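You operate a simulated robot arm through the tools that you are given. There is no shell and no other tool.

You run a simulated two-armed robot. Do the job below in one go: nothing can be reset, and whatever is moved stays where it is left.

Task
Set the belt tension into the green band and prove it with a run.
Fine: loosen the clamp lever first and tighten it before the start; let the box shake three seconds, then stop. Where these are worked on the way, their far stop is far enough and under half their travel is too little: clamp lever.

The check looks at the end state, three seconds after you hand in, the way a careful person would. Anything else that was tipped, shoved, dropped, spilled or broken makes it a failure.

Robot
Two 7-joint arms with two-finger grippers on one trunk that stands fixed in place. Base frame: the origin is at the foot of the trunk, x ahead of it, y to its left, z up. Readings come in mm, rad, newtons and seconds.
The left shoulder is at [108, 176, 999], the right one opposite. With the tool pointing down near the work surface each hand reaches from about 340 to 920 mm from the base axis, measured 20 degrees to its own side. Payload 2.94 kg a hand.
Tool frame (each hand has its own): the origin (TCP) lies between the finger pads and is the grasp point; the fingertips stand 30 mm ahead of it; z points along the fingers, y is the line along which they close. The gripper opens to 138 mm. The gripper's body begins 109 mm behind the TCP.
Orientation is that of the tool frame in the base frame, as [roll, pitch, yaw] about the fixed x, y, z axes, in that order (R = Rz(yaw) Ry(pitch) Rx(roll)). With the fingers straight down and closing along the base's y, the tool's x points along the base's -x, its y along +y and its z along -z.

Tools
- The arms move only by the tool move_arm. It takes "left_motion", "right_motion" or both (then of equal length, played together; a hand with none holds still); each is a list of rows, each a list of 7 numbers: the shift along the base's x, y, z in mm, then the turn, a rotation vector about the base's x, y, z in rad, then the gripper command, from -1 (shut) to 1 (fully open), values between in proportion. In form: [[tx, ty, tz, ax, ay, az, fingers], ...]. A call has 1 to 20 rows; each row shifts and turns the commanded pose from where the row before left it. Rows are played at 5 a second. More than 50 mm and 0.15 rad between two rows, or a gripper value outside its range, and nothing of the call is played. Where a pose cannot be reached the arm comes as near as it can. A force on the tool above 40 N (or 10 N above the force at the start of the call, whichever is more), or a blocked arm, ends the call early, and 0.2 s more pass. Each finger halts on what it meets, pressing with about 40 N; the grip force reading is that of the motor and also rises with nothing between the fingers. The clock runs only during rows and for 0.2 s after the last one: add rows that do not move to give the fingers time. The reply holds the time, the measured pose of the TCP, the force on the tool along the base axes, the opening and the grip force, in the units named above and with some noise, with the torque about the TCP (base axes, N m) and any sound that the robot's microphone picked up.
- Cameras (640 x 400 px; columns grow to the right, rows downward): "scene" is now at [226.3, 49.2, 1461.1]; the picture's right is [0.67, -0.74, 0.00], its down [-0.61, -0.55, -0.56] and it looks along [0.42, 0.38, -0.83] (base axes); focal length 358 px, centre (320, 200). "left" rides on the left gripper at [71, -19, -146] in its tool frame; the picture's right is [0.26, 0.97, 0.00], its down [-0.85, 0.23, -0.48] and it looks along [-0.46, 0.12, 0.88] (tool axes); focal length 280 px, centre (320, 200). "right" rides on the right gripper at [71, 19, -146] in its tool frame; the picture's right is [-0.26, 0.96, 0.00], its down [-0.85, -0.23, -0.48] and it looks along [-0.46, -0.13, 0.88] (tool axes); focal length 280 px, centre (320, 200). There is no depth. A picture from a camera that has moved, and an enlarged one, comes with that camera's place and axes in the base frame and with its lens.
- grab_frame(camera): a new picture of that camera. It takes no simulated time.
- raise_lower(by): slides the trunk up (or, below 0, down) by that many mm; the arms and the scene camera ride with it, the base frame stays. It gives what a move gives, with no picture.
- pan_tilt(pan, tilt): turns the head with the scene camera to pan (to the left, within 2.094 rad either way) and tilt (down, from -0.506 to 1.204), counted from straight ahead of the robot. It gives what a move gives.
- close_up(camera, box): a new picture of the part [left, top, right, bottom] of that camera's present view, enlarged. It takes no simulated time.
- hand_in(): hands the job in; it is judged then, once.

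Nothing tells you positions but the pictures and the camera data. Unless the task says otherwise, let go and move clear before handing in.

The tools are called as name(argument=value, ...) on one line, values as JSON. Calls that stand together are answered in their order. move_arm: Moves the arms, as the interface text tells. Its arguments: {"type":"object","properties":{"left_motion":{"type":"array","items":{"type":"array","items":{"type":"number"}}},"right_motion":{"type":"array","items":{"type":"array","items":{"type":"number"}}}},"required":[]} The other tools are called the same way: raise_lower (by) slides the trunk up or down; pan_tilt (pan, tilt) turns the head that bears the scene camera; grab_frame (camera) takes a picture; close_up (camera, box) takes an enlarged picture of a part of a camera's view; hand_in () hands the job in.

At the start:

```text
time: 0.0
left_position: [416.7, 438.1, 987.4]
left_ee_rot: [-3.141, -0.001, -3.14]
left_contact_force: [-0.6, 0.0, -0.1]
left_ft_torque: [0.0, -0.01, 0.02]
left_finger_gap: 138.0
left_finger_force: 0.1
right_position: [581.9, 53.4, 973.7]
right_ee_rot: [3.141, 0.0, -3.141]
right_contact_force: [0.2, 0.7, -0.5]
right_ft_torque: [0.01, -0.01, 0.04]
right_finger_gap: 138.0
right_finger_force: 0.0
trunk travel left (down, up): [-175.0, 559.0]
head pan, tilt: [0.733, 0.974]
```

scene: 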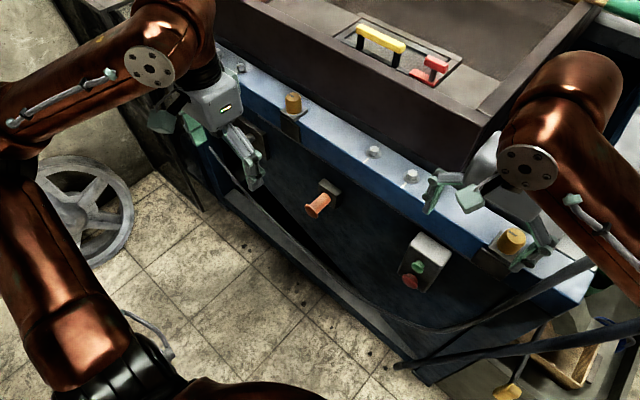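
right: 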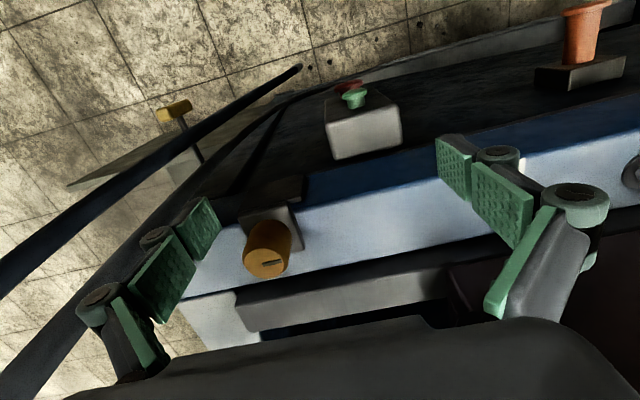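
left: 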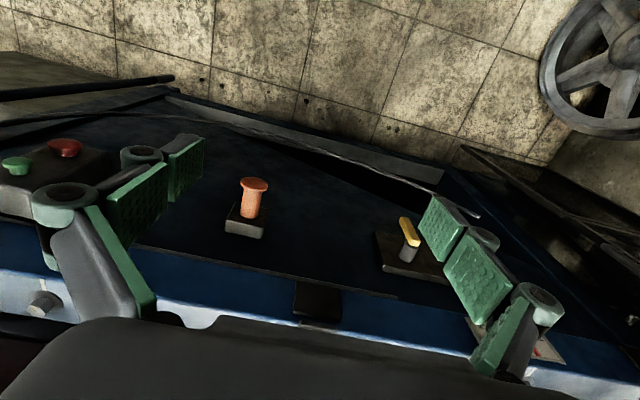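

I see a blue machine frame with a front panel holding an orange knob, a green/red button box, a yellow-tipped lever by the left gripper, and two yellow knobs on the top rail. I'll look closer before moving anything.

close_up(camera="scene", box=[200, 60, 400, 260])

close_up(camera="scene", box=[360, 160, 600, 320])

close_up(camera="left", box=[340, 180, 580, 400])

close_up(camera="left", box=[200, 150, 480, 330])

close_up(camera="right", box=[60, 60, 420, 300])

close_up(camera="scene", box=[320, 0, 640, 200])

```text
2.00 times, centred on (300, 160) of scene
camera zoom: at [226.3, 49.2, 1461.1], right [0.67, -0.74, 0.0], down [-0.61, -0.55, -0.56], along [0.42, 0.38, -0.83], focal length 717 px, centre (360, 280)
```

zoom: 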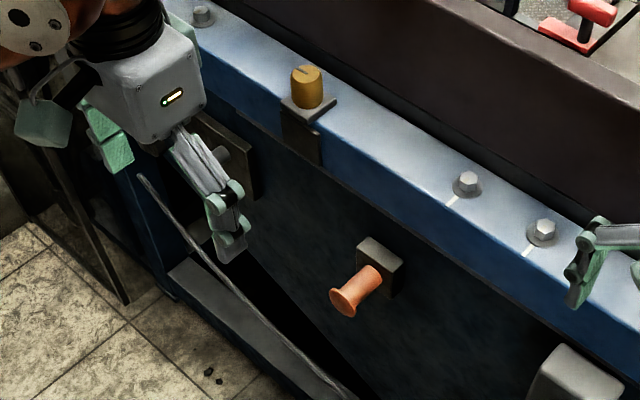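

```text
2.50 times, centred on (480, 240) of scene
camera zoom: at [226.3, 49.2, 1461.1], right [0.67, -0.74, 0.0], down [-0.61, -0.55, -0.56], along [0.42, 0.38, -0.83], focal length 896 px, centre (-80, 100)
```

zoom: 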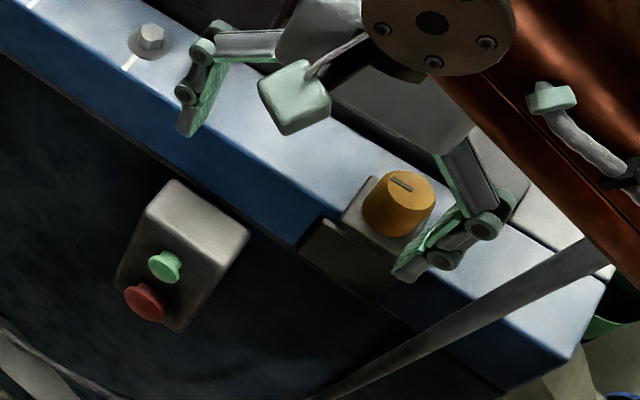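

```text
1.82 times, centred on (460, 290) of left
camera zoom: at [347.8, 419.7, 1133.0], right [-0.26, 0.96, 0.0], down [0.85, 0.23, 0.47], along [0.46, 0.12, -0.88], focal length 510 px, centre (66, 36)
```

zoom: 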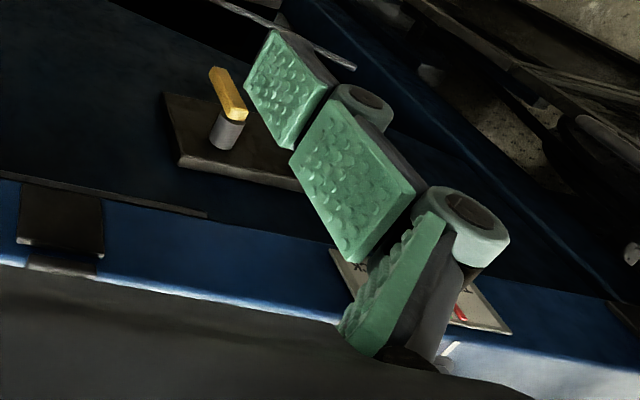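

```text
2.22 times, centred on (340, 240) of left
camera zoom: at [347.8, 419.7, 1133.0], right [-0.26, 0.96, 0.0], down [0.85, 0.23, 0.47], along [0.46, 0.12, -0.88], focal length 623 px, centre (276, 111)
```

zoom: 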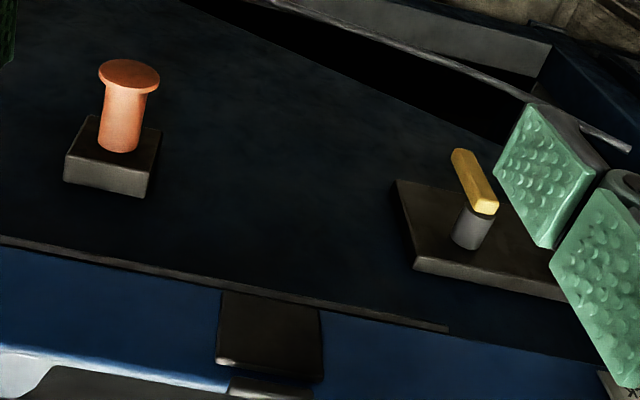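

```text
1.67 times, centred on (240, 180) of right
camera zoom: at [511.9, 73.2, 1117.6], right [0.26, 0.96, 0.0], down [0.85, -0.23, 0.48], along [0.46, -0.13, -0.88], focal length 467 px, centre (453, 233)
```

zoom: 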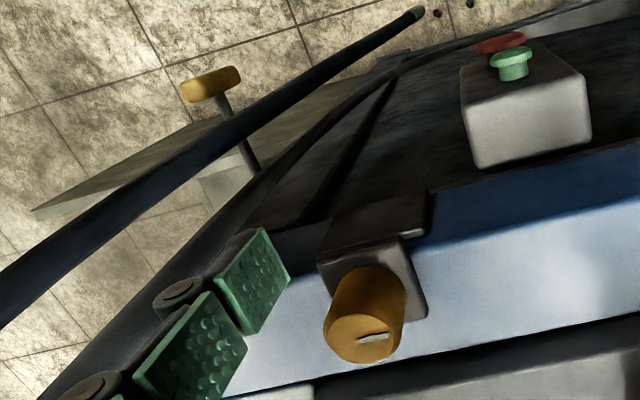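

```text
2.00 times, centred on (480, 100) of scene
camera zoom: at [226.3, 49.2, 1461.1], right [0.67, -0.74, 0.0], down [-0.61, -0.55, -0.56], along [0.42, 0.38, -0.83], focal length 717 px, centre (0, 400)
```

zoom: 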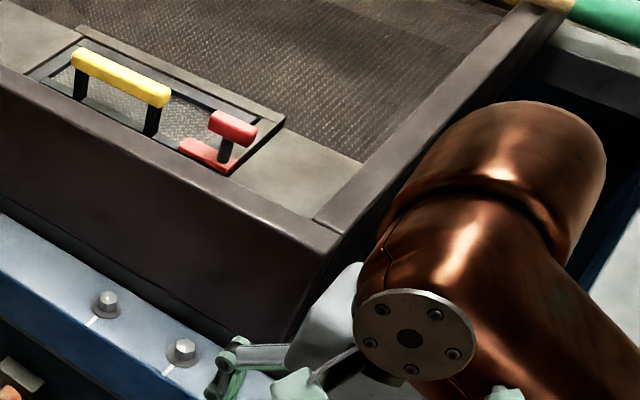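

There is a shaking-screen machine with several controls; a gauge-like plate with a red mark hides behind the left gripper. I'll look around with the head first, since that's harmless.

pan_tilt(pan=1.0, tilt=0.8)

grab_frame(camera="scene")

pan_tilt(pan=0.2, tilt=0.8)

grab_frame(camera="scene")

pan_tilt(pan=-0.5, tilt=0.8)

grab_frame(camera="scene")

```text
time: 0.8
left_position: [418.3, 438.7, 988.0]
left_ee_rot: [-3.141, -0.003, -3.14]
left_contact_force: [0.5, 0.1, 1.6]
left_ft_torque: [-0.01, 0.0, -0.02]
left_finger_gap: 137.8
left_finger_force: 0.0
right_position: [583.7, 54.1, 972.4]
right_ee_rot: [-3.141, 0.002, 3.14]
right_contact_force: [-0.1, -0.3, 0.2]
right_ft_torque: [0.03, 0.01, 0.01]
right_finger_gap: 138.0
right_finger_force: 0.0
trunk travel left (down, up): [-175.0, 559.0]
head pan, tilt: [1.0, 0.799]
```

```text
taken
camera scene: at [217.0, 69.3, 1474.3], right [0.84, -0.54, 0.0], down [-0.39, -0.6, -0.7], along [0.38, 0.59, -0.72], focal length 358 px, centre (320, 200)
```

scene: 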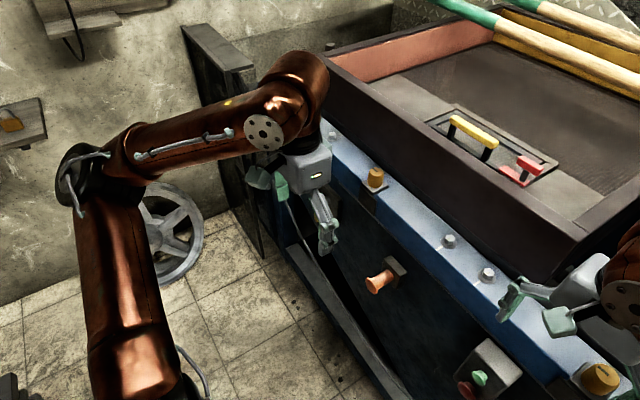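

```text
time: 1.9
left_position: [418.3, 439.5, 988.8]
left_ee_rot: [3.141, -0.002, -3.14]
left_contact_force: [-0.2, 0.4, 0.6]
left_ft_torque: [-0.01, -0.02, 0.03]
left_finger_gap: 138.0
left_finger_force: 0.1
right_position: [583.0, 53.6, 971.6]
right_ee_rot: [-3.141, 0.001, 3.142]
right_contact_force: [1.0, 0.2, -0.6]
right_ft_torque: [0.04, 0.04, 0.0]
right_finger_gap: 137.9
right_finger_force: 0.1
trunk travel left (down, up): [-175.0, 559.0]
head pan, tilt: [0.201, 0.799]
```

```text
taken
camera scene: at [252.4, 17.6, 1474.4], right [0.2, -0.98, 0.0], down [-0.7, -0.14, -0.7], along [0.68, 0.14, -0.72], focal length 358 px, centre (320, 200)
```

scene: 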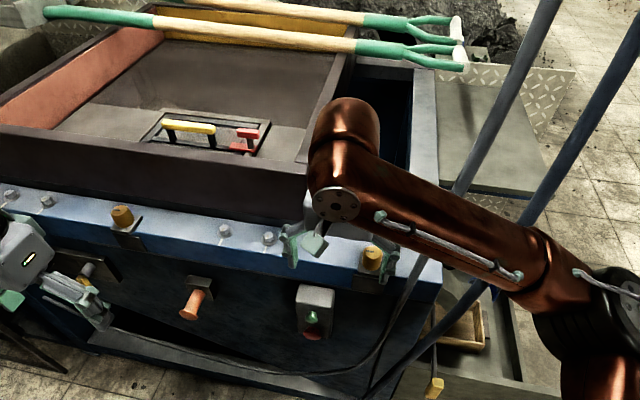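

```text
time: 3.0
left_position: [417.8, 438.9, 987.6]
left_ee_rot: [3.141, -0.001, -3.14]
left_contact_force: [-0.4, 1.0, 0.1]
left_ft_torque: [0.01, -0.02, -0.02]
left_finger_gap: 137.9
left_finger_force: 0.0
right_position: [582.9, 53.7, 973.2]
right_ee_rot: [3.141, 0.002, -3.141]
right_contact_force: [0.1, -0.2, -0.6]
right_ft_torque: [-0.05, 0.02, -0.02]
right_finger_gap: 138.0
right_finger_force: 0.0
trunk travel left (down, up): [-175.0, 559.0]
head pan, tilt: [-0.499, 0.799]
```

```text
taken
camera scene: at [244.2, -37.1, 1474.4], right [-0.48, -0.88, 0.0], down [-0.63, 0.34, -0.7], along [0.61, -0.33, -0.72], focal length 358 px, centre (320, 200)
```

scene: 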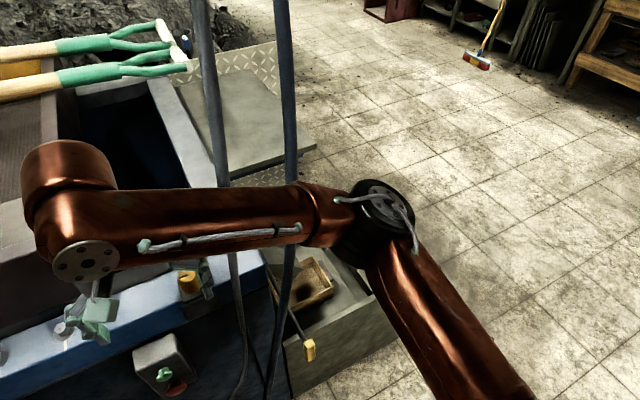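

The rail runs along y with the panel facing me (−x). I'll back both hands away from the machine and tilt the left one forward so its camera sees the panel and gauge.

move_arm(left_motion=[[-20, 0, 20, 0, -0.14, 0, 1], [-20, 0, 20, 0, -0.14, 0, 1], [-20, 0, 20, 0, -0.14, 0, 1], [-20, 0, 0, 0, -0.14, 0, 1], [0, 0, 0, 0, -0.14, 0, 1], [0, 0, 0, 0, -0.14, 0, 1], [0, 0, 0, 0, 0, 0, 1]], right_motion=[[0, 0, 40, 0, 0, 0, 1], [0, 0, 40, 0, 0, 0, 1], [-40, 0, 20, 0, 0, 0, 1], [-40, -20, 0, 0, 0, 0, 1], [-40, -30, 0, 0, 0, 0, 1], [-40, -30, 0, 0, 0, 0, 1], [0, 0, 0, 0, 0, 0, 1]])

grab_frame(camera="left")

grab_frame(camera="right")

pan_tilt(pan=0.5, tilt=0.8)

grab_frame(camera="scene")

```text
time: 4.6
left_position: [328.5, 438.2, 1078.3]
left_ee_rot: [-3.139, 0.699, -3.14]
left_contact_force: [0.2, 0.3, -0.2]
left_ft_torque: [0.02, 0.0, -0.01]
left_finger_gap: 138.0
left_finger_force: 0.1
left hand out of reach, approached as far as the arm can: row 5, 6
right_position: [419.5, -25.6, 1072.7]
right_ee_rot: [-3.141, -0.001, -3.141]
right_contact_force: [0.3, 0.0, 0.1]
right_ft_torque: [-0.01, 0.05, 0.02]
right_finger_gap: 138.0
right_finger_force: 0.0
trunk travel left (down, up): [-175.0, 559.0]
head pan, tilt: [-0.499, 0.799]
```

```text
taken
camera left: at [182.3, 419.2, 1144.0], right [-0.2, 0.96, -0.17], down [0.34, 0.23, 0.91], along [0.92, 0.12, -0.38], focal length 280 px, centre (320, 200)
```

left: 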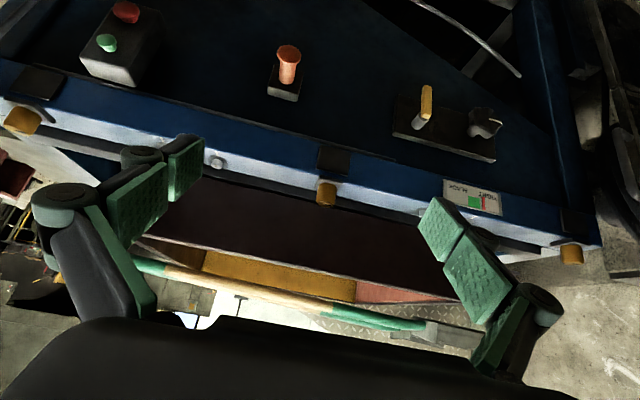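

```text
taken
camera right: at [350.3, -7.9, 1217.8], right [0.26, 0.96, 0.0], down [0.85, -0.23, 0.47], along [0.46, -0.13, -0.88], focal length 280 px, centre (320, 200)
```

right: 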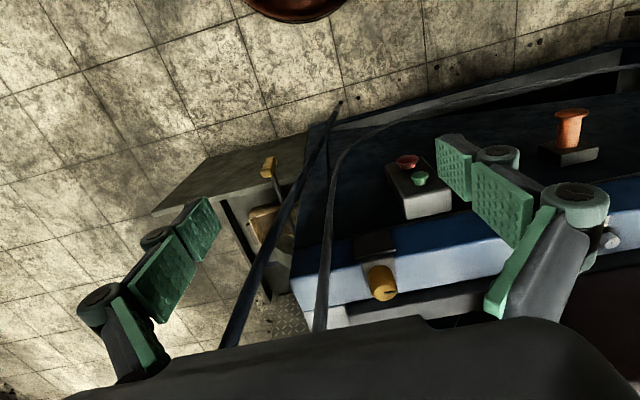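

```text
time: 5.8
left_position: [328.5, 437.3, 1079.0]
left_ee_rot: [-3.141, 0.696, -3.14]
left_contact_force: [-1.1, 0.1, -0.1]
left_ft_torque: [-0.03, 0.02, 0.0]
left_finger_gap: 138.0
left_finger_force: 0.1
right_position: [420.7, -27.8, 1072.3]
right_ee_rot: [-3.141, 0.0, 3.141]
right_contact_force: [-0.2, 0.4, -0.8]
right_ft_torque: [0.0, 0.01, 0.02]
right_finger_gap: 137.9
right_finger_force: 0.0
trunk travel left (down, up): [-175.0, 559.0]
head pan, tilt: [0.499, 0.799]
```

```text
taken
camera scene: at [243.9, 39.6, 1474.4], right [0.48, -0.88, 0.0], down [-0.63, -0.34, -0.7], along [0.61, 0.33, -0.72], focal length 358 px, centre (320, 200)
```

scene: 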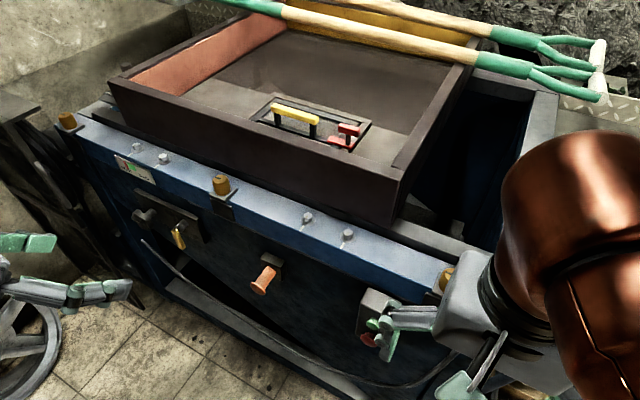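

close_up(camera="left", box=[370, 60, 610, 240])

close_up(camera="left", box=[420, 160, 520, 230])

close_up(camera="scene", box=[100, 140, 300, 300])

close_up(camera="scene", box=[110, 150, 170, 190])

close_up(camera="left", box=[60, 0, 340, 200])

```text
2.22 times, centred on (490, 150) of left
camera zoom: at [181.3, 418.7, 1144.6], right [-0.2, 0.96, -0.17], down [0.34, 0.23, 0.91], along [0.92, 0.12, -0.38], focal length 623 px, centre (-58, 311)
```

zoom: 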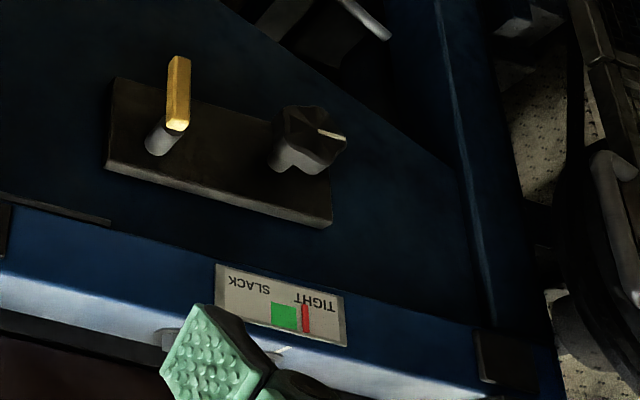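

```text
5.71 times, centred on (470, 195) of left
camera zoom: at [181.3, 418.7, 1144.6], right [-0.2, 0.96, -0.17], down [0.34, 0.23, 0.91], along [0.92, 0.12, -0.38], focal length 1602 px, centre (-537, 229)
```

zoom: 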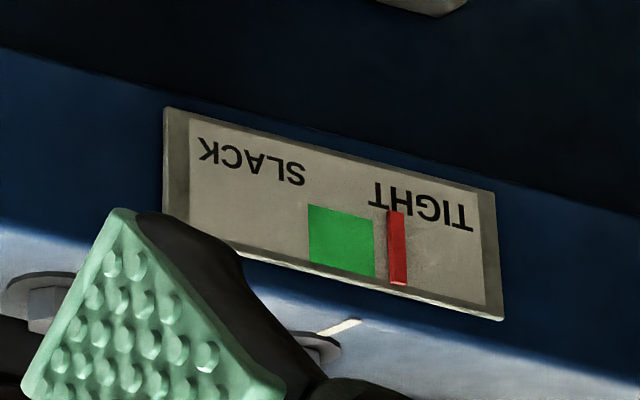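

```text
2.50 times, centred on (200, 220) of scene
camera zoom: at [243.9, 39.6, 1474.4], right [0.48, -0.88, 0.0], down [-0.63, -0.34, -0.7], along [0.61, 0.33, -0.72], focal length 896 px, centre (620, 150)
```

zoom: 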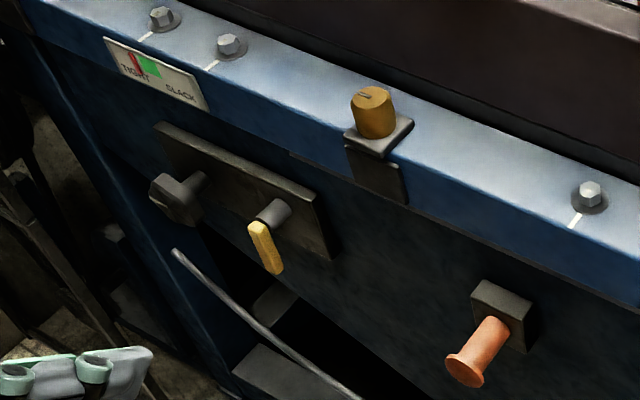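

```text
10.00 times, centred on (140, 170) of scene
camera zoom: at [243.9, 39.6, 1474.4], right [0.48, -0.88, 0.0], down [-0.63, -0.34, -0.7], along [0.61, 0.33, -0.72], focal length 3583 px, centre (2120, 500)
```

zoom: 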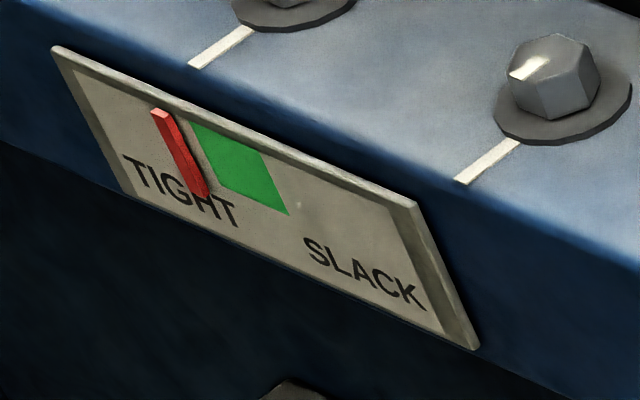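

```text
2.00 times, centred on (200, 100) of left
camera zoom: at [181.3, 418.7, 1144.6], right [-0.2, 0.96, -0.17], down [0.34, 0.23, 0.91], along [0.92, 0.12, -0.38], focal length 561 px, centre (560, 400)
```

zoom: 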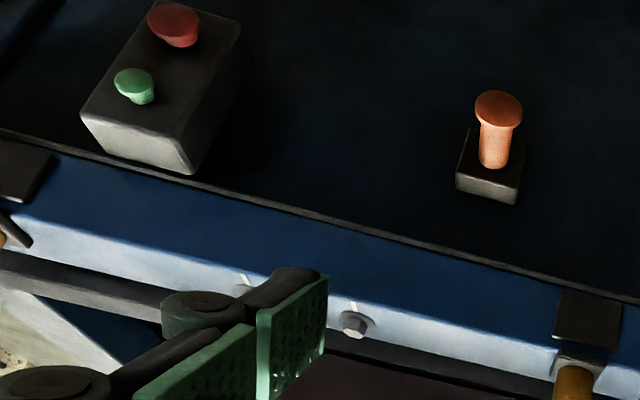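

The gauge on the rail reads slightly past the green toward TIGHT. A black star knob (about 579, 776, 733) and the hanging yellow clamp lever (pivot about 581, 645, 753) share a plate near it. The start/stop box is around (565, 97), green at z≈810 and red at z≈737. I'll bring the left hand in front of the lever, pointing forward, for a closer look.

move_arm(left_motion=[[10, 20, -40, 0, 0, 0, 1], [10, 20, -40, 0, 0, 0, 1], [10, 20, -40, 0, 0, 0, 1], [10, 20, -40, 0, -0.1, 0, 1], [10, 20, -40, 0, -0.12, 0, 1], [10, 20, -40, 0, -0.12, 0, 1], [10, 20, -30, 0, -0.12, 0, 1], [10, 20, -30, 0, -0.12, 0, 1], [0, 20, -30, 0, -0.12, 0, 1], [0, 20, -30, 0, -0.12, 0, 1], [0, 0, 0, 0, 0, 0, 1], [0, 0, 0, 0, 0, 0, 1]])

grab_frame(camera="left")

grab_frame(camera="scene")

```text
time: 8.4
left_position: [226.8, 508.5, 1102.3]
left_ee_rot: [-3.139, 1.259, -3.138]
left_contact_force: [-0.3, -0.5, -0.6]
left_ft_torque: [-0.02, -0.01, -0.02]
left_finger_gap: 138.2
left_finger_force: 0.1
left hand out of reach, approached as far as the arm can: row 1, 2, 3, 4, 5, 6, 7, 8, 9, 10
right_position: [420.0, -27.2, 1073.6]
right_ee_rot: [-3.141, 0.0, -3.141]
right_contact_force: [0.9, -0.1, 0.4]
right_ft_torque: [-0.01, 0.02, 0.0]
right_finger_gap: 137.8
right_finger_force: 0.0
trunk travel left (down, up): [-175.0, 559.0]
head pan, tilt: [0.499, 0.799]
```

```text
taken
camera left: at [67.1, 489.0, 1079.2], right [-0.08, 0.96, -0.25], down [-0.19, 0.23, 0.95], along [0.98, 0.12, 0.17], focal length 280 px, centre (320, 200)
```

left: 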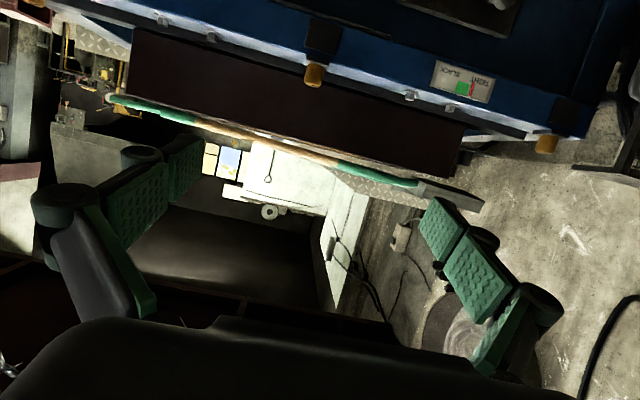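

```text
taken
camera scene: at [244.3, 39.7, 1474.3], right [0.48, -0.88, 0.0], down [-0.63, -0.34, -0.7], along [0.61, 0.33, -0.72], focal length 358 px, centre (320, 200)
```

scene: 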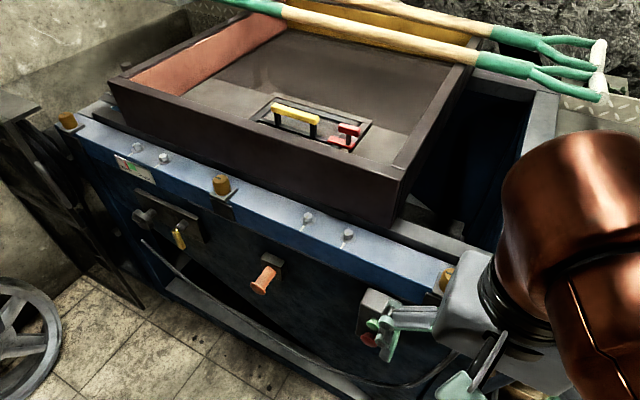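

The left wrist ran into its limits near the body. I'll lower the trunk so the forearms come level with the controls, then see how the left arm's commanded pose responds.

raise_lower(by=-170)

move_arm(left_motion=[[0, 0, 0, 0, 0.1, 0, 1], [0, 0, 0, 0, 0.1, 0, 1]])

```text
time: 10.4
left_position: [226.8, 509.1, 933.8]
left_ee_rot: [-3.138, 1.262, -3.139]
left_contact_force: [0.1, 0.2, 0.1]
left_ft_torque: [0.02, 0.0, 0.03]
left_finger_gap: 138.2
left_finger_force: 0.1
right_position: [421.9, -26.4, 903.9]
right_ee_rot: [-3.14, 0.002, 3.141]
right_contact_force: [-0.7, -0.6, 0.1]
right_ft_torque: [-0.02, -0.01, -0.02]
right_finger_gap: 138.1
right_finger_force: 0.1
trunk travel left (down, up): [-5.0, 729.0]
head pan, tilt: [0.499, 0.799]
```

```text
time: 11.0
left_position: [228.3, 508.8, 932.9]
left_ee_rot: [-3.14, 1.059, -3.138]
left_contact_force: [-0.7, -0.2, -0.3]
left_ft_torque: [0.05, 0.01, 0.07]
left_finger_gap: 137.8
left_finger_force: 0.0
right_position: [423.9, -27.4, 902.9]
right_ee_rot: [3.142, 0.001, 3.14]
right_contact_force: [0.2, 0.0, -0.6]
right_ft_torque: [-0.02, 0.01, 0.01]
right_finger_gap: 137.9
right_finger_force: 0.1
trunk travel left (down, up): [-5.0, 729.0]
head pan, tilt: [0.499, 0.799]
```

The pose is again controllable from where it is. Next I move the left hand out toward the lever area, keeping the current tilt, stopping well short of the panel.

move_arm(left_motion=[[32, 20, -20, 0, 0, 0, 1], [32, 20, -20, 0, 0, 0, 1], [32, 20, -20, 0, 0, 0, 1], [32, 20, -20, 0, 0, 0, 1], [32, 20, -20, 0, 0, 0, 1], [32, 20, -20, 0, 0, 0, 1], [0, 0, 0, 0, 0, 0, 1]])

grab_frame(camera="left")

grab_frame(camera="scene")

```text
time: 12.6
left_position: [419.9, 630.6, 814.7]
left_ee_rot: [-3.139, 1.06, -3.14]
left_contact_force: [0.2, -0.7, -0.3]
left_ft_torque: [0.02, 0.01, 0.01]
left_finger_gap: 138.0
left_finger_force: 0.0
right_position: [422.8, -24.8, 903.8]
right_ee_rot: [-3.141, 0.001, 3.14]
right_contact_force: [-0.3, -0.2, 0.4]
right_ft_torque: [0.0, -0.03, 0.01]
right_finger_gap: 138.0
right_finger_force: 0.0
trunk travel left (down, up): [-5.0, 729.0]
head pan, tilt: [0.499, 0.799]
```

```text
taken
camera left: at [259.6, 611.1, 823.0], right [-0.13, 0.96, -0.23], down [0.0, 0.23, 0.97], along [0.99, 0.12, -0.03], focal length 280 px, centre (320, 200)
```

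left: 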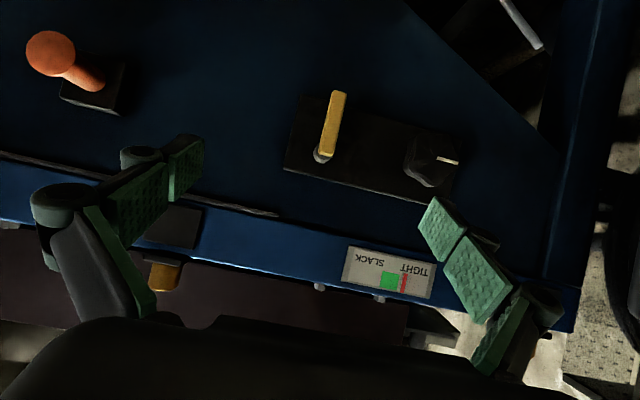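

```text
taken
camera scene: at [419.9, 39.6, 1272.7], right [0.48, -0.88, 0.0], down [-0.63, -0.34, -0.7], along [0.61, 0.33, -0.72], focal length 358 px, centre (320, 200)
```

scene: 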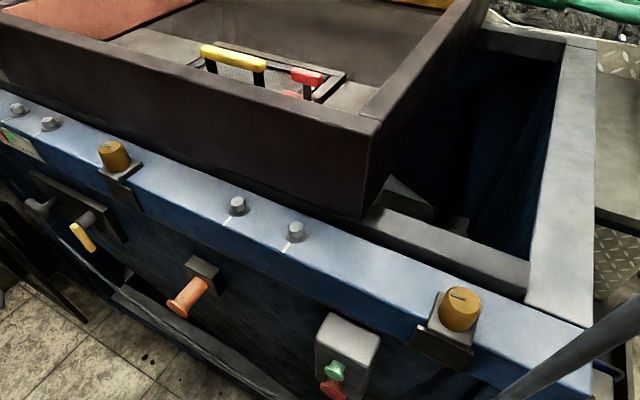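

Now the left camera looks straight at the plate. Let me enlarge the lever, knob and gauge.

close_up(camera="left", box=[270, 70, 490, 210])

close_up(camera="left", box=[335, 235, 445, 305])

close_up(camera="scene", box=[0, 90, 160, 270])

close_up(camera="left", box=[10, 10, 150, 120])

close_up(camera="scene", box=[280, 280, 440, 400])

```text
2.86 times, centred on (380, 140) of left
camera zoom: at [259.6, 611.1, 823.0], right [-0.13, 0.96, -0.23], down [0.0, 0.23, 0.97], along [0.99, 0.12, -0.03], focal length 801 px, centre (149, 371)
```

zoom: 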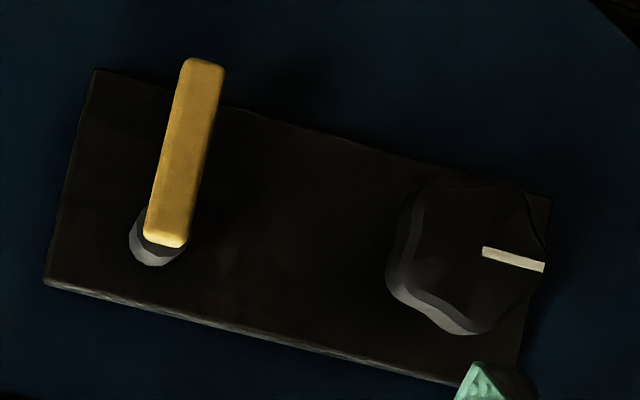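

```text
5.71 times, centred on (390, 270) of left
camera zoom: at [259.6, 611.1, 823.0], right [-0.13, 0.96, -0.23], down [0.0, 0.23, 0.97], along [0.99, 0.12, -0.03], focal length 1602 px, centre (-80, -200)
```

zoom: 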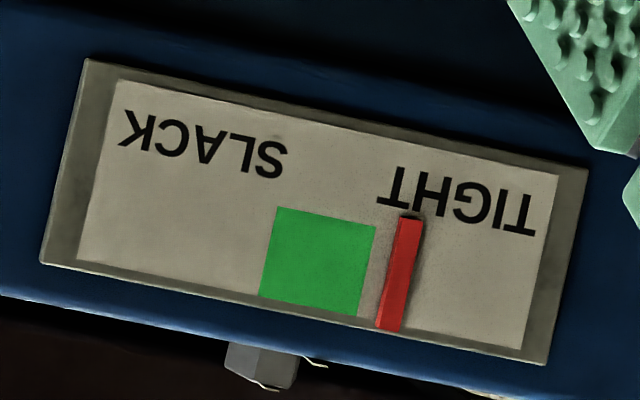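

```text
2.22 times, centred on (80, 180) of scene
camera zoom: at [419.9, 39.6, 1272.7], right [0.48, -0.88, 0.0], down [-0.63, -0.34, -0.7], along [0.61, 0.33, -0.72], focal length 796 px, centre (853, 244)
```

zoom: 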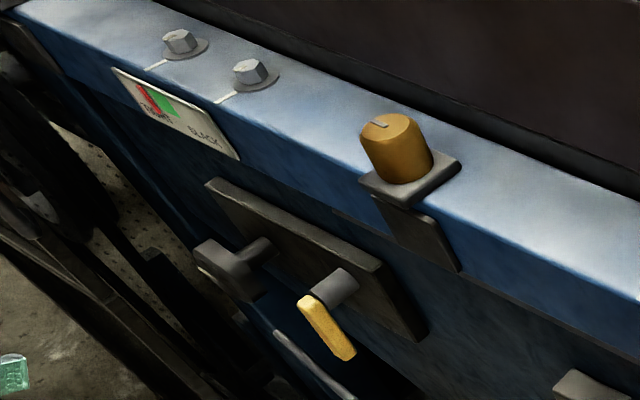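

```text
3.64 times, centred on (80, 65) of left
camera zoom: at [259.6, 611.1, 823.0], right [-0.13, 0.96, -0.23], down [0.0, 0.23, 0.97], along [0.99, 0.12, -0.03], focal length 1020 px, centre (1193, 691)
```

zoom: 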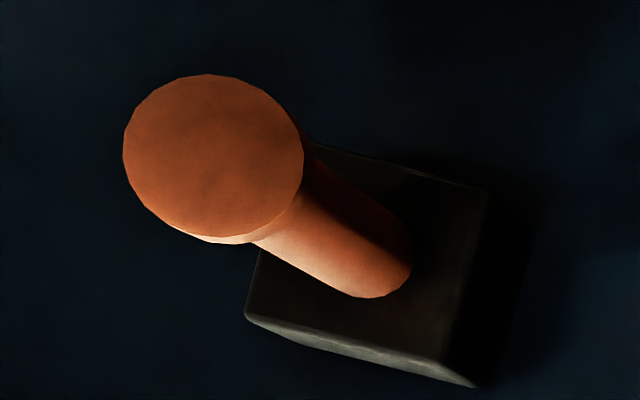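

```text
3.33 times, centred on (360, 340) of scene
camera zoom: at [419.9, 39.6, 1272.7], right [0.48, -0.88, 0.0], down [-0.63, -0.34, -0.7], along [0.61, 0.33, -0.72], focal length 1194 px, centre (187, -267)
```

zoom: 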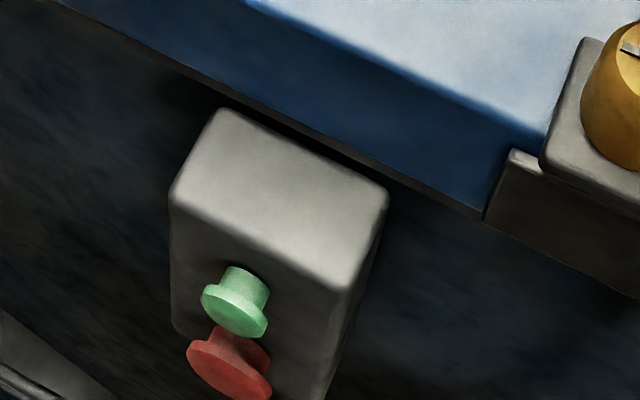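

The lever hangs straight down from a shaft (y≈645, z≈752, tip z≈690) and the star knob's mark points left. I'll level the left hand at lever height, still about 100 mm short of it, with fingers partly open.

move_arm(left_motion=[[5, 3, -20, 0, -0.1, 0, 0.0], [5, 3, -20, 0, -0.1, 0, 0.0], [5, 3, -20, 0, -0.1, 0, 0.0], [5, 3, -20, 0, -0.1, 0, 0.0], [5, 2, -20, 0, -0.11, 0, 0.0], [0, 0, 0, 0, 0, 0, 0.0], [0, 0, 0, 0, 0, 0, 0.0]])

grab_frame(camera="left")

pan_tilt(pan=1.1, tilt=0.8)

grab_frame(camera="scene")

```text
time: 14.2
left_position: [445.3, 644.6, 713.2]
left_ee_rot: [-2.284, 1.57, -2.286]
left_contact_force: [0.1, -0.2, 0.1]
left_ft_torque: [0.05, 0.01, -0.01]
left_finger_gap: 69.1
left_finger_force: 0.0
right_position: [422.8, -25.9, 901.7]
right_ee_rot: [-3.141, 0.001, -3.141]
right_contact_force: [0.4, 0.7, 0.2]
right_ft_torque: [0.01, -0.04, 0.01]
right_finger_gap: 137.9
right_finger_force: 0.0
trunk travel left (down, up): [-5.0, 729.0]
head pan, tilt: [0.499, 0.799]
```

```text
taken
camera left: at [300.1, 624.5, 641.7], right [0.0, 0.96, -0.26], down [-0.47, 0.23, 0.85], along [0.88, 0.13, 0.46], focal length 280 px, centre (320, 200)
```

left: 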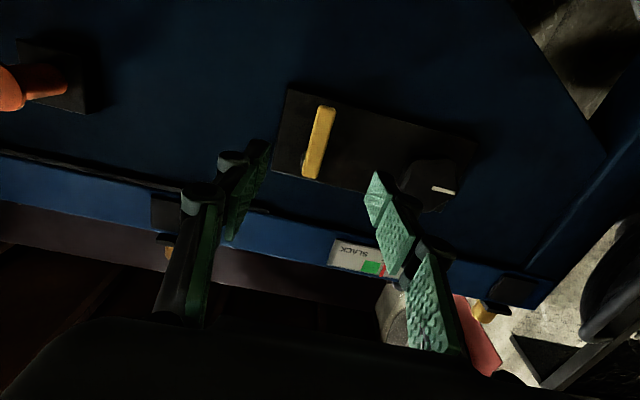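

```text
time: 15.2
left_position: [445.9, 644.2, 712.2]
left_ee_rot: [-2.526, 1.569, -2.528]
left_contact_force: [-1.0, 0.7, 0.4]
left_ft_torque: [0.02, -0.03, 0.03]
left_finger_gap: 68.9
left_finger_force: 0.0
right_position: [424.2, -25.6, 903.3]
right_ee_rot: [-3.141, -0.001, -3.139]
right_contact_force: [-0.2, 0.7, -0.7]
right_ft_torque: [-0.01, -0.02, -0.02]
right_finger_gap: 138.1
right_finger_force: 0.1
trunk travel left (down, up): [-5.0, 729.0]
head pan, tilt: [1.1, 0.799]
```

```text
taken
camera scene: at [385.9, 72.9, 1272.6], right [0.89, -0.45, 0.0], down [-0.33, -0.64, -0.7], along [0.32, 0.62, -0.72], focal length 358 px, centre (320, 200)
```

scene: 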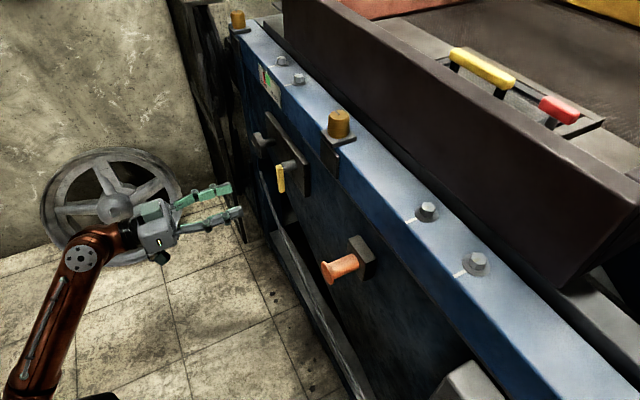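

The hand is level. I'll test in free space how far the wrist can roll about the finger axis, since both lever and knob need that.

move_arm(left_motion=[[0, 0, 0, -0.15, 0, 0, 0.0], [0, 0, 0, -0.15, 0, 0, 0.0], [0, 0, 0, -0.15, 0, 0, 0.0], [0, 0, 0, -0.15, 0, 0, 0.0], [0, 0, 0, -0.15, 0, 0, 0.0], [0, 0, 0, -0.15, 0, 0, 0.0], [0, 0, 0, -0.15, 0, 0, 0.0], [0, 0, 0, -0.15, 0, 0, 0.0], [0, 0, 0, -0.15, 0, 0, 0.0], [0, 0, 0, -0.15, 0, 0, 0.0], [0, 0, 0, 0, 0, 0, 0.0]])

grab_frame(camera="left")

```text
time: 17.6
left_position: [444.1, 643.9, 713.6]
left_ee_rot: [-1.571, 0.069, -1.572]
left_contact_force: [-0.6, 0.3, 0.0]
left_ft_torque: [-0.01, 0.01, 0.01]
left_finger_gap: 68.9
left_finger_force: 0.0
right_position: [422.6, -25.0, 902.8]
right_ee_rot: [-3.141, -0.001, -3.14]
right_contact_force: [-0.2, -0.3, 0.7]
right_ft_torque: [-0.01, -0.01, -0.01]
right_finger_gap: 138.0
right_finger_force: 0.1
trunk travel left (down, up): [-5.0, 729.0]
head pan, tilt: [1.1, 0.799]
```

```text
taken
camera left: at [299.9, 571.8, 726.9], right [0.0, -0.2, -0.98], down [-0.47, 0.86, -0.17], along [0.88, 0.47, -0.09], focal length 280 px, centre (320, 200)
```

left: 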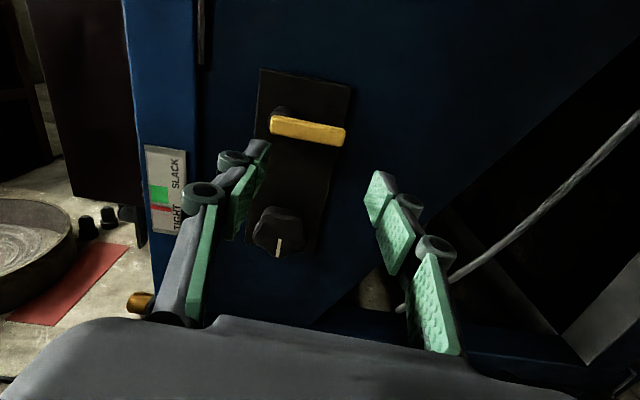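

Rolling −1.5 rad works. Now back and the other way.

move_arm(left_motion=[[0, 0, 0, 0.15, 0, 0, 0.0], [0, 0, 0, 0.15, 0, 0, 0.0], [0, 0, 0, 0.15, 0, 0, 0.0], [0, 0, 0, 0.15, 0, 0, 0.0], [0, 0, 0, 0.15, 0, 0, 0.0], [0, 0, 0, 0.15, 0, 0, 0.0], [0, 0, 0, 0.15, 0, 0, 0.0], [0, 0, 0, 0.15, 0, 0, 0.0], [0, 0, 0, 0.15, 0, 0, 0.0], [0, 0, 0, 0.15, 0, 0, 0.0], [0, 0, 0, 0.15, 0, 0, 0.0], [0, 0, 0, 0.15, 0, 0, 0.0], [0, 0, 0, 0.15, 0, 0, 0.0], [0, 0, 0, 0.15, 0, 0, 0.0], [0, 0, 0, 0.15, 0, 0, 0.0], [0, 0, 0, 0.15, 0, 0, 0.0], [0, 0, 0, 0.15, 0, 0, 0.0], [0, 0, 0, 0.15, 0, 0, 0.0], [0, 0, 0, 0.15, 0, 0, 0.0], [0, 0, 0, 0.15, 0, 0, 0.0]])

grab_frame(camera="left")

```text
time: 21.8
left_position: [445.7, 644.8, 712.8]
left_ee_rot: [1.571, 0.07, 1.572]
left_contact_force: [-0.4, 0.3, -1.4]
left_ft_torque: [0.03, -0.01, 0.01]
left_finger_gap: 69.0
left_finger_force: 0.2
right_position: [422.7, -25.0, 903.0]
right_ee_rot: [3.141, -0.001, -3.141]
right_contact_force: [-0.1, -0.2, 0.0]
right_ft_torque: [-0.02, -0.02, -0.03]
right_finger_gap: 138.1
right_finger_force: 0.1
trunk travel left (down, up): [-5.0, 729.0]
head pan, tilt: [1.1, 0.799]
```

```text
taken
camera left: at [300.5, 712.4, 688.7], right [0.0, 0.33, 0.94], down [-0.47, -0.83, 0.29], along [0.88, -0.45, 0.16], focal length 280 px, centre (320, 200)
```

left: 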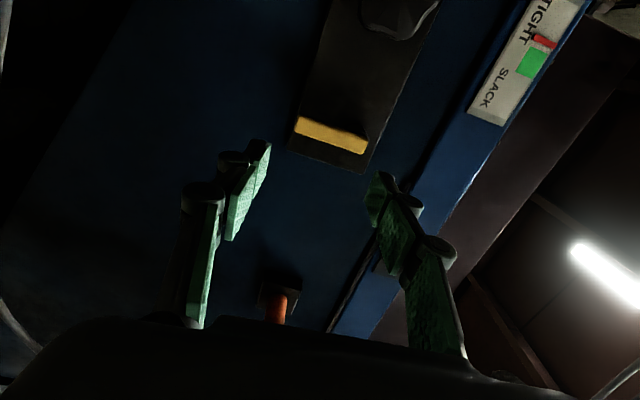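

Both directions work. I'll roll back level and move forward so the open fingers straddle the lever, then check before gripping.

move_arm(left_motion=[[0, 0, 0, -0.15, 0, 0, 0.0], [0, 0, 0, -0.15, 0, 0, 0.0], [0, 0, 0, -0.15, 0, 0, 0.0], [0, 0, 0, -0.15, 0, 0, 0.0], [0, 0, 0, -0.15, 0, 0, 0.0], [0, 0, 0, -0.15, 0, 0, 0.0], [0, 0, 0, -0.15, 0, 0, 0.0], [0, 0, 0, -0.15, 0, 0, 0.0], [0, 0, 0, -0.15, 0, 0, 0.0], [0, 0, 0, -0.15, 0, 0, 0.0], [30, 0, -2, 0, 0, 0, 0.0], [30, 0, -2, 0, 0, 0, 0.0], [30, 0, 0, 0, 0, 0, 0.0], [15, 0, 0, 0, 0, 0, 0.0], [0, 0, 0, 0, 0, 0, 0.0], [0, 0, 0, 0, 0, 0, 0.0]])

grab_frame(camera="left")

close_up(camera="scene", box=[180, 100, 340, 220])

```text
time: 25.2
left_position: [549.1, 644.9, 708.6]
left_ee_rot: [-2.394, 1.569, -2.393]
left_contact_force: [0.3, 0.0, -0.1]
left_ft_torque: [0.0, 0.02, 0.02]
left_finger_gap: 68.6
left_finger_force: 0.1
right_position: [422.4, -25.3, 903.3]
right_ee_rot: [3.141, -0.001, 3.141]
right_contact_force: [0.6, -0.7, -0.5]
right_ft_torque: [0.01, 0.01, -0.01]
right_finger_gap: 138.0
right_finger_force: 0.1
trunk travel left (down, up): [-5.0, 729.0]
head pan, tilt: [1.1, 0.799]
```

```text
taken
camera left: at [404.7, 625.5, 637.5], right [0.0, 0.96, -0.26], down [-0.47, 0.23, 0.85], along [0.88, 0.13, 0.46], focal length 280 px, centre (320, 200)
```

left: 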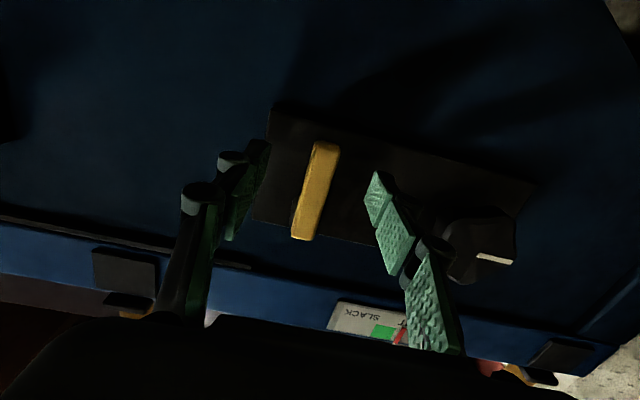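

```text
3.33 times, centred on (260, 160) of scene
camera zoom: at [385.9, 73.1, 1272.6], right [0.89, -0.45, 0.0], down [-0.33, -0.64, -0.7], along [0.32, 0.62, -0.72], focal length 1194 px, centre (520, 333)
```

zoom: 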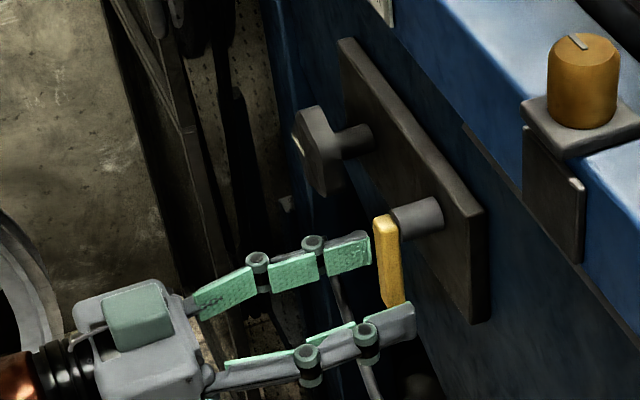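

The fingers straddle the lever. I'll go 17 mm further and close on it.

move_arm(left_motion=[[17, 0, 0, 0, 0, 0, 0.0], [0, 0, 0, 0, 0, 0, -0.5], [0, 0, 0, 0, 0, 0, -1], [0, 0, 0, 0, 0, 0, -1], [0, 0, 0, 0, 0, 0, -1], [0, 0, 0, 0, 0, 0, -1], [0, 0, 0, 0, 0, 0, -1]])

grab_frame(camera="left")

close_up(camera="scene", box=[180, 100, 340, 220])

```text
time: 26.8
left_position: [564.9, 645.8, 709.0]
left_ee_rot: [-2.504, 1.569, -2.505]
left_contact_force: [2.8, 6.1, 2.4]
left_ft_torque: [0.2, 0.09, 0.08]
left_finger_gap: 16.8
left_finger_force: 42.7
right_position: [423.1, -24.3, 902.9]
right_ee_rot: [-3.141, 0.001, -3.141]
right_contact_force: [-0.5, -0.4, 0.5]
right_ft_torque: [-0.06, 0.01, -0.02]
right_finger_gap: 138.0
right_finger_force: 0.0
trunk travel left (down, up): [-5.0, 729.0]
head pan, tilt: [1.1, 0.799]
```

```text
taken
camera left: at [421.0, 625.6, 638.2], right [0.0, 0.96, -0.26], down [-0.47, 0.23, 0.85], along [0.88, 0.13, 0.46], focal length 280 px, centre (320, 200)
```

left: 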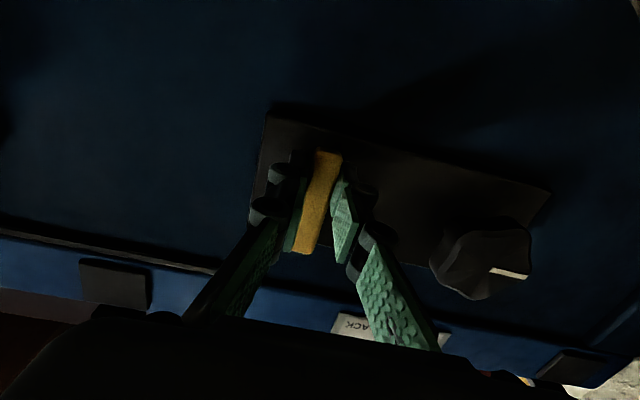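

```text
3.33 times, centred on (260, 160) of scene
camera zoom: at [386.1, 73.5, 1272.5], right [0.89, -0.45, 0.0], down [-0.33, -0.64, -0.7], along [0.32, 0.62, -0.72], focal length 1194 px, centre (520, 333)
```

zoom: 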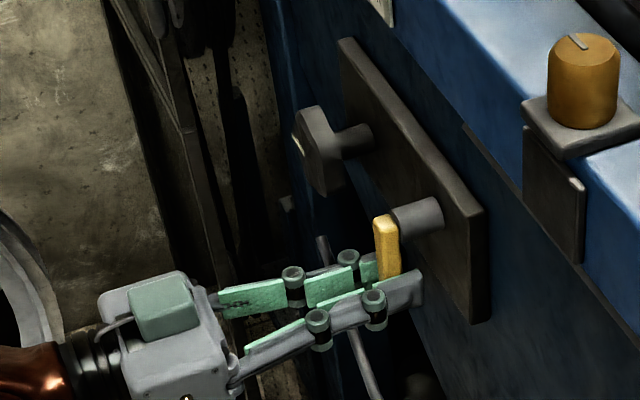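

The lever is gripped (16.8 mm). I'll try a small swing of the tip to the right (counter-clockwise as seen from me) around the shaft and read the forces.

move_arm(left_motion=[[0, -6.4, 0.5, -0.15, 0, 0, -1], [0, -6.3, 1.4, -0.15, 0, 0, -1], [0, 0, 0, 0, 0, 0, -1]])

grab_frame(camera="left")

close_up(camera="scene", box=[180, 60, 340, 220])

```text
time: 27.2
left_position: [564.7, 644.1, 710.7]
left_ee_rot: [-1.566, 1.405, -1.549]
left_contact_force: [5.6, 11.2, -2.7]
left_ft_torque: [1.1, 0.19, 0.3]
left_finger_gap: 20.7
left_finger_force: 44.8
right_position: [423.4, -25.9, 903.6]
right_ee_rot: [-3.139, -0.001, 3.141]
right_contact_force: [0.2, -0.3, 0.2]
right_ft_torque: [0.01, -0.01, 0.01]
right_finger_gap: 138.1
right_finger_force: 0.1
trunk travel left (down, up): [-5.0, 729.0]
head pan, tilt: [1.1, 0.799]
stopped in row 2 (left hand): the force on the tool passed its limit at 46 N (the readings are from after the stop); the commanded pose is now the measured one
```

```text
taken
camera left: at [420.9, 611.6, 642.8], right [-0.01, 0.91, -0.42], down [-0.48, 0.36, 0.8], along [0.88, 0.21, 0.43], focal length 280 px, centre (320, 200)
```

left: 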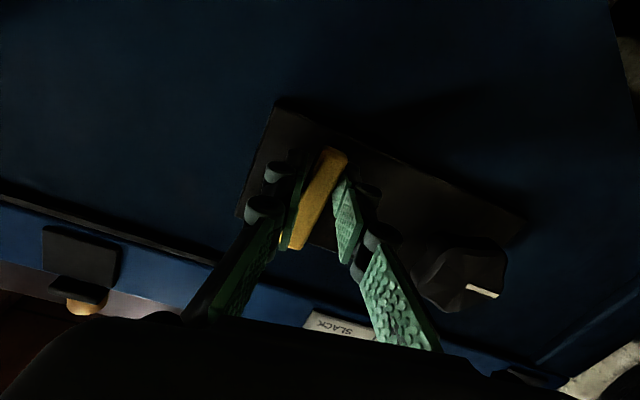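

```text
2.50 times, centred on (260, 140) of scene
camera zoom: at [386.9, 73.7, 1272.0], right [0.89, -0.45, 0.0], down [-0.33, -0.64, -0.7], along [0.32, 0.62, -0.72], focal length 896 px, centre (470, 350)
```

zoom: 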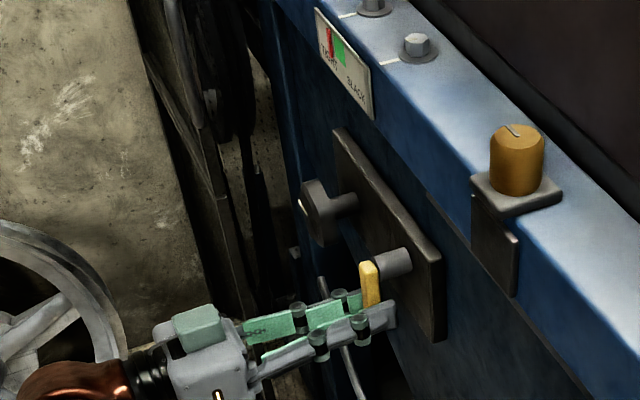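

That direction is blocked (46 N, lever still vertical), so it is at its stop on that side. I'll undo the twist and try the tip toward the left.

move_arm(left_motion=[[0, 1, -1.5, 0.15, 0, 0, -1], [0, 0, 0, 0.015, 0, 0, -1], [0, 3.2, 0.2, 0.075, 0, 0, -1], [0, 3.2, 0.4, 0.075, 0, 0, -1], [0, 0, 0, 0, 0, 0, -1]])

grab_frame(camera="left")

close_up(camera="scene", box=[180, 60, 340, 220])

```text
time: 28.4
left_position: [565.8, 652.5, 710.3]
left_ee_rot: [1.524, 1.424, 1.534]
left_contact_force: [10.5, 15.4, -0.7]
left_ft_torque: [-0.63, -0.5, 0.23]
left_finger_gap: 16.8
left_finger_force: 42.2
right_position: [424.1, -23.2, 902.7]
right_ee_rot: [-3.139, 0.0, -3.141]
right_contact_force: [0.4, 0.0, 0.7]
right_ft_torque: [-0.01, -0.01, 0.02]
right_finger_gap: 137.9
right_finger_force: 0.1
trunk travel left (down, up): [-5.0, 729.0]
head pan, tilt: [1.1, 0.799]
```

```text
taken
camera left: at [421.1, 640.9, 635.3], right [-0.01, 0.99, -0.12], down [-0.48, 0.1, 0.87], along [0.88, 0.07, 0.48], focal length 280 px, centre (320, 200)
```

left: 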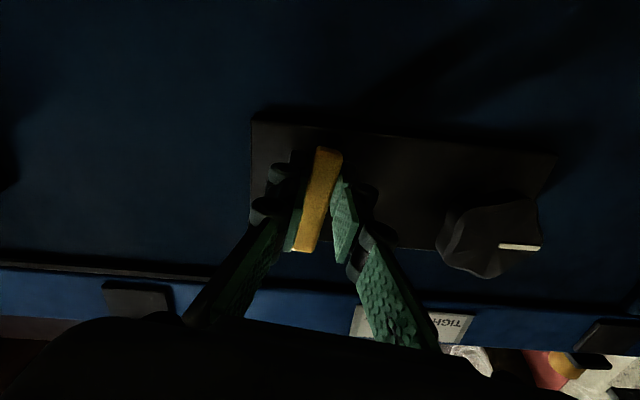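

```text
2.50 times, centred on (260, 140) of scene
camera zoom: at [387.0, 74.9, 1272.2], right [0.89, -0.45, 0.0], down [-0.33, -0.64, -0.7], along [0.32, 0.62, -0.72], focal length 896 px, centre (470, 350)
```

zoom: 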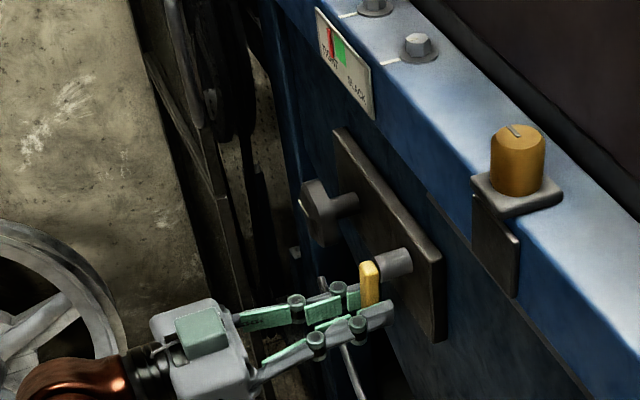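

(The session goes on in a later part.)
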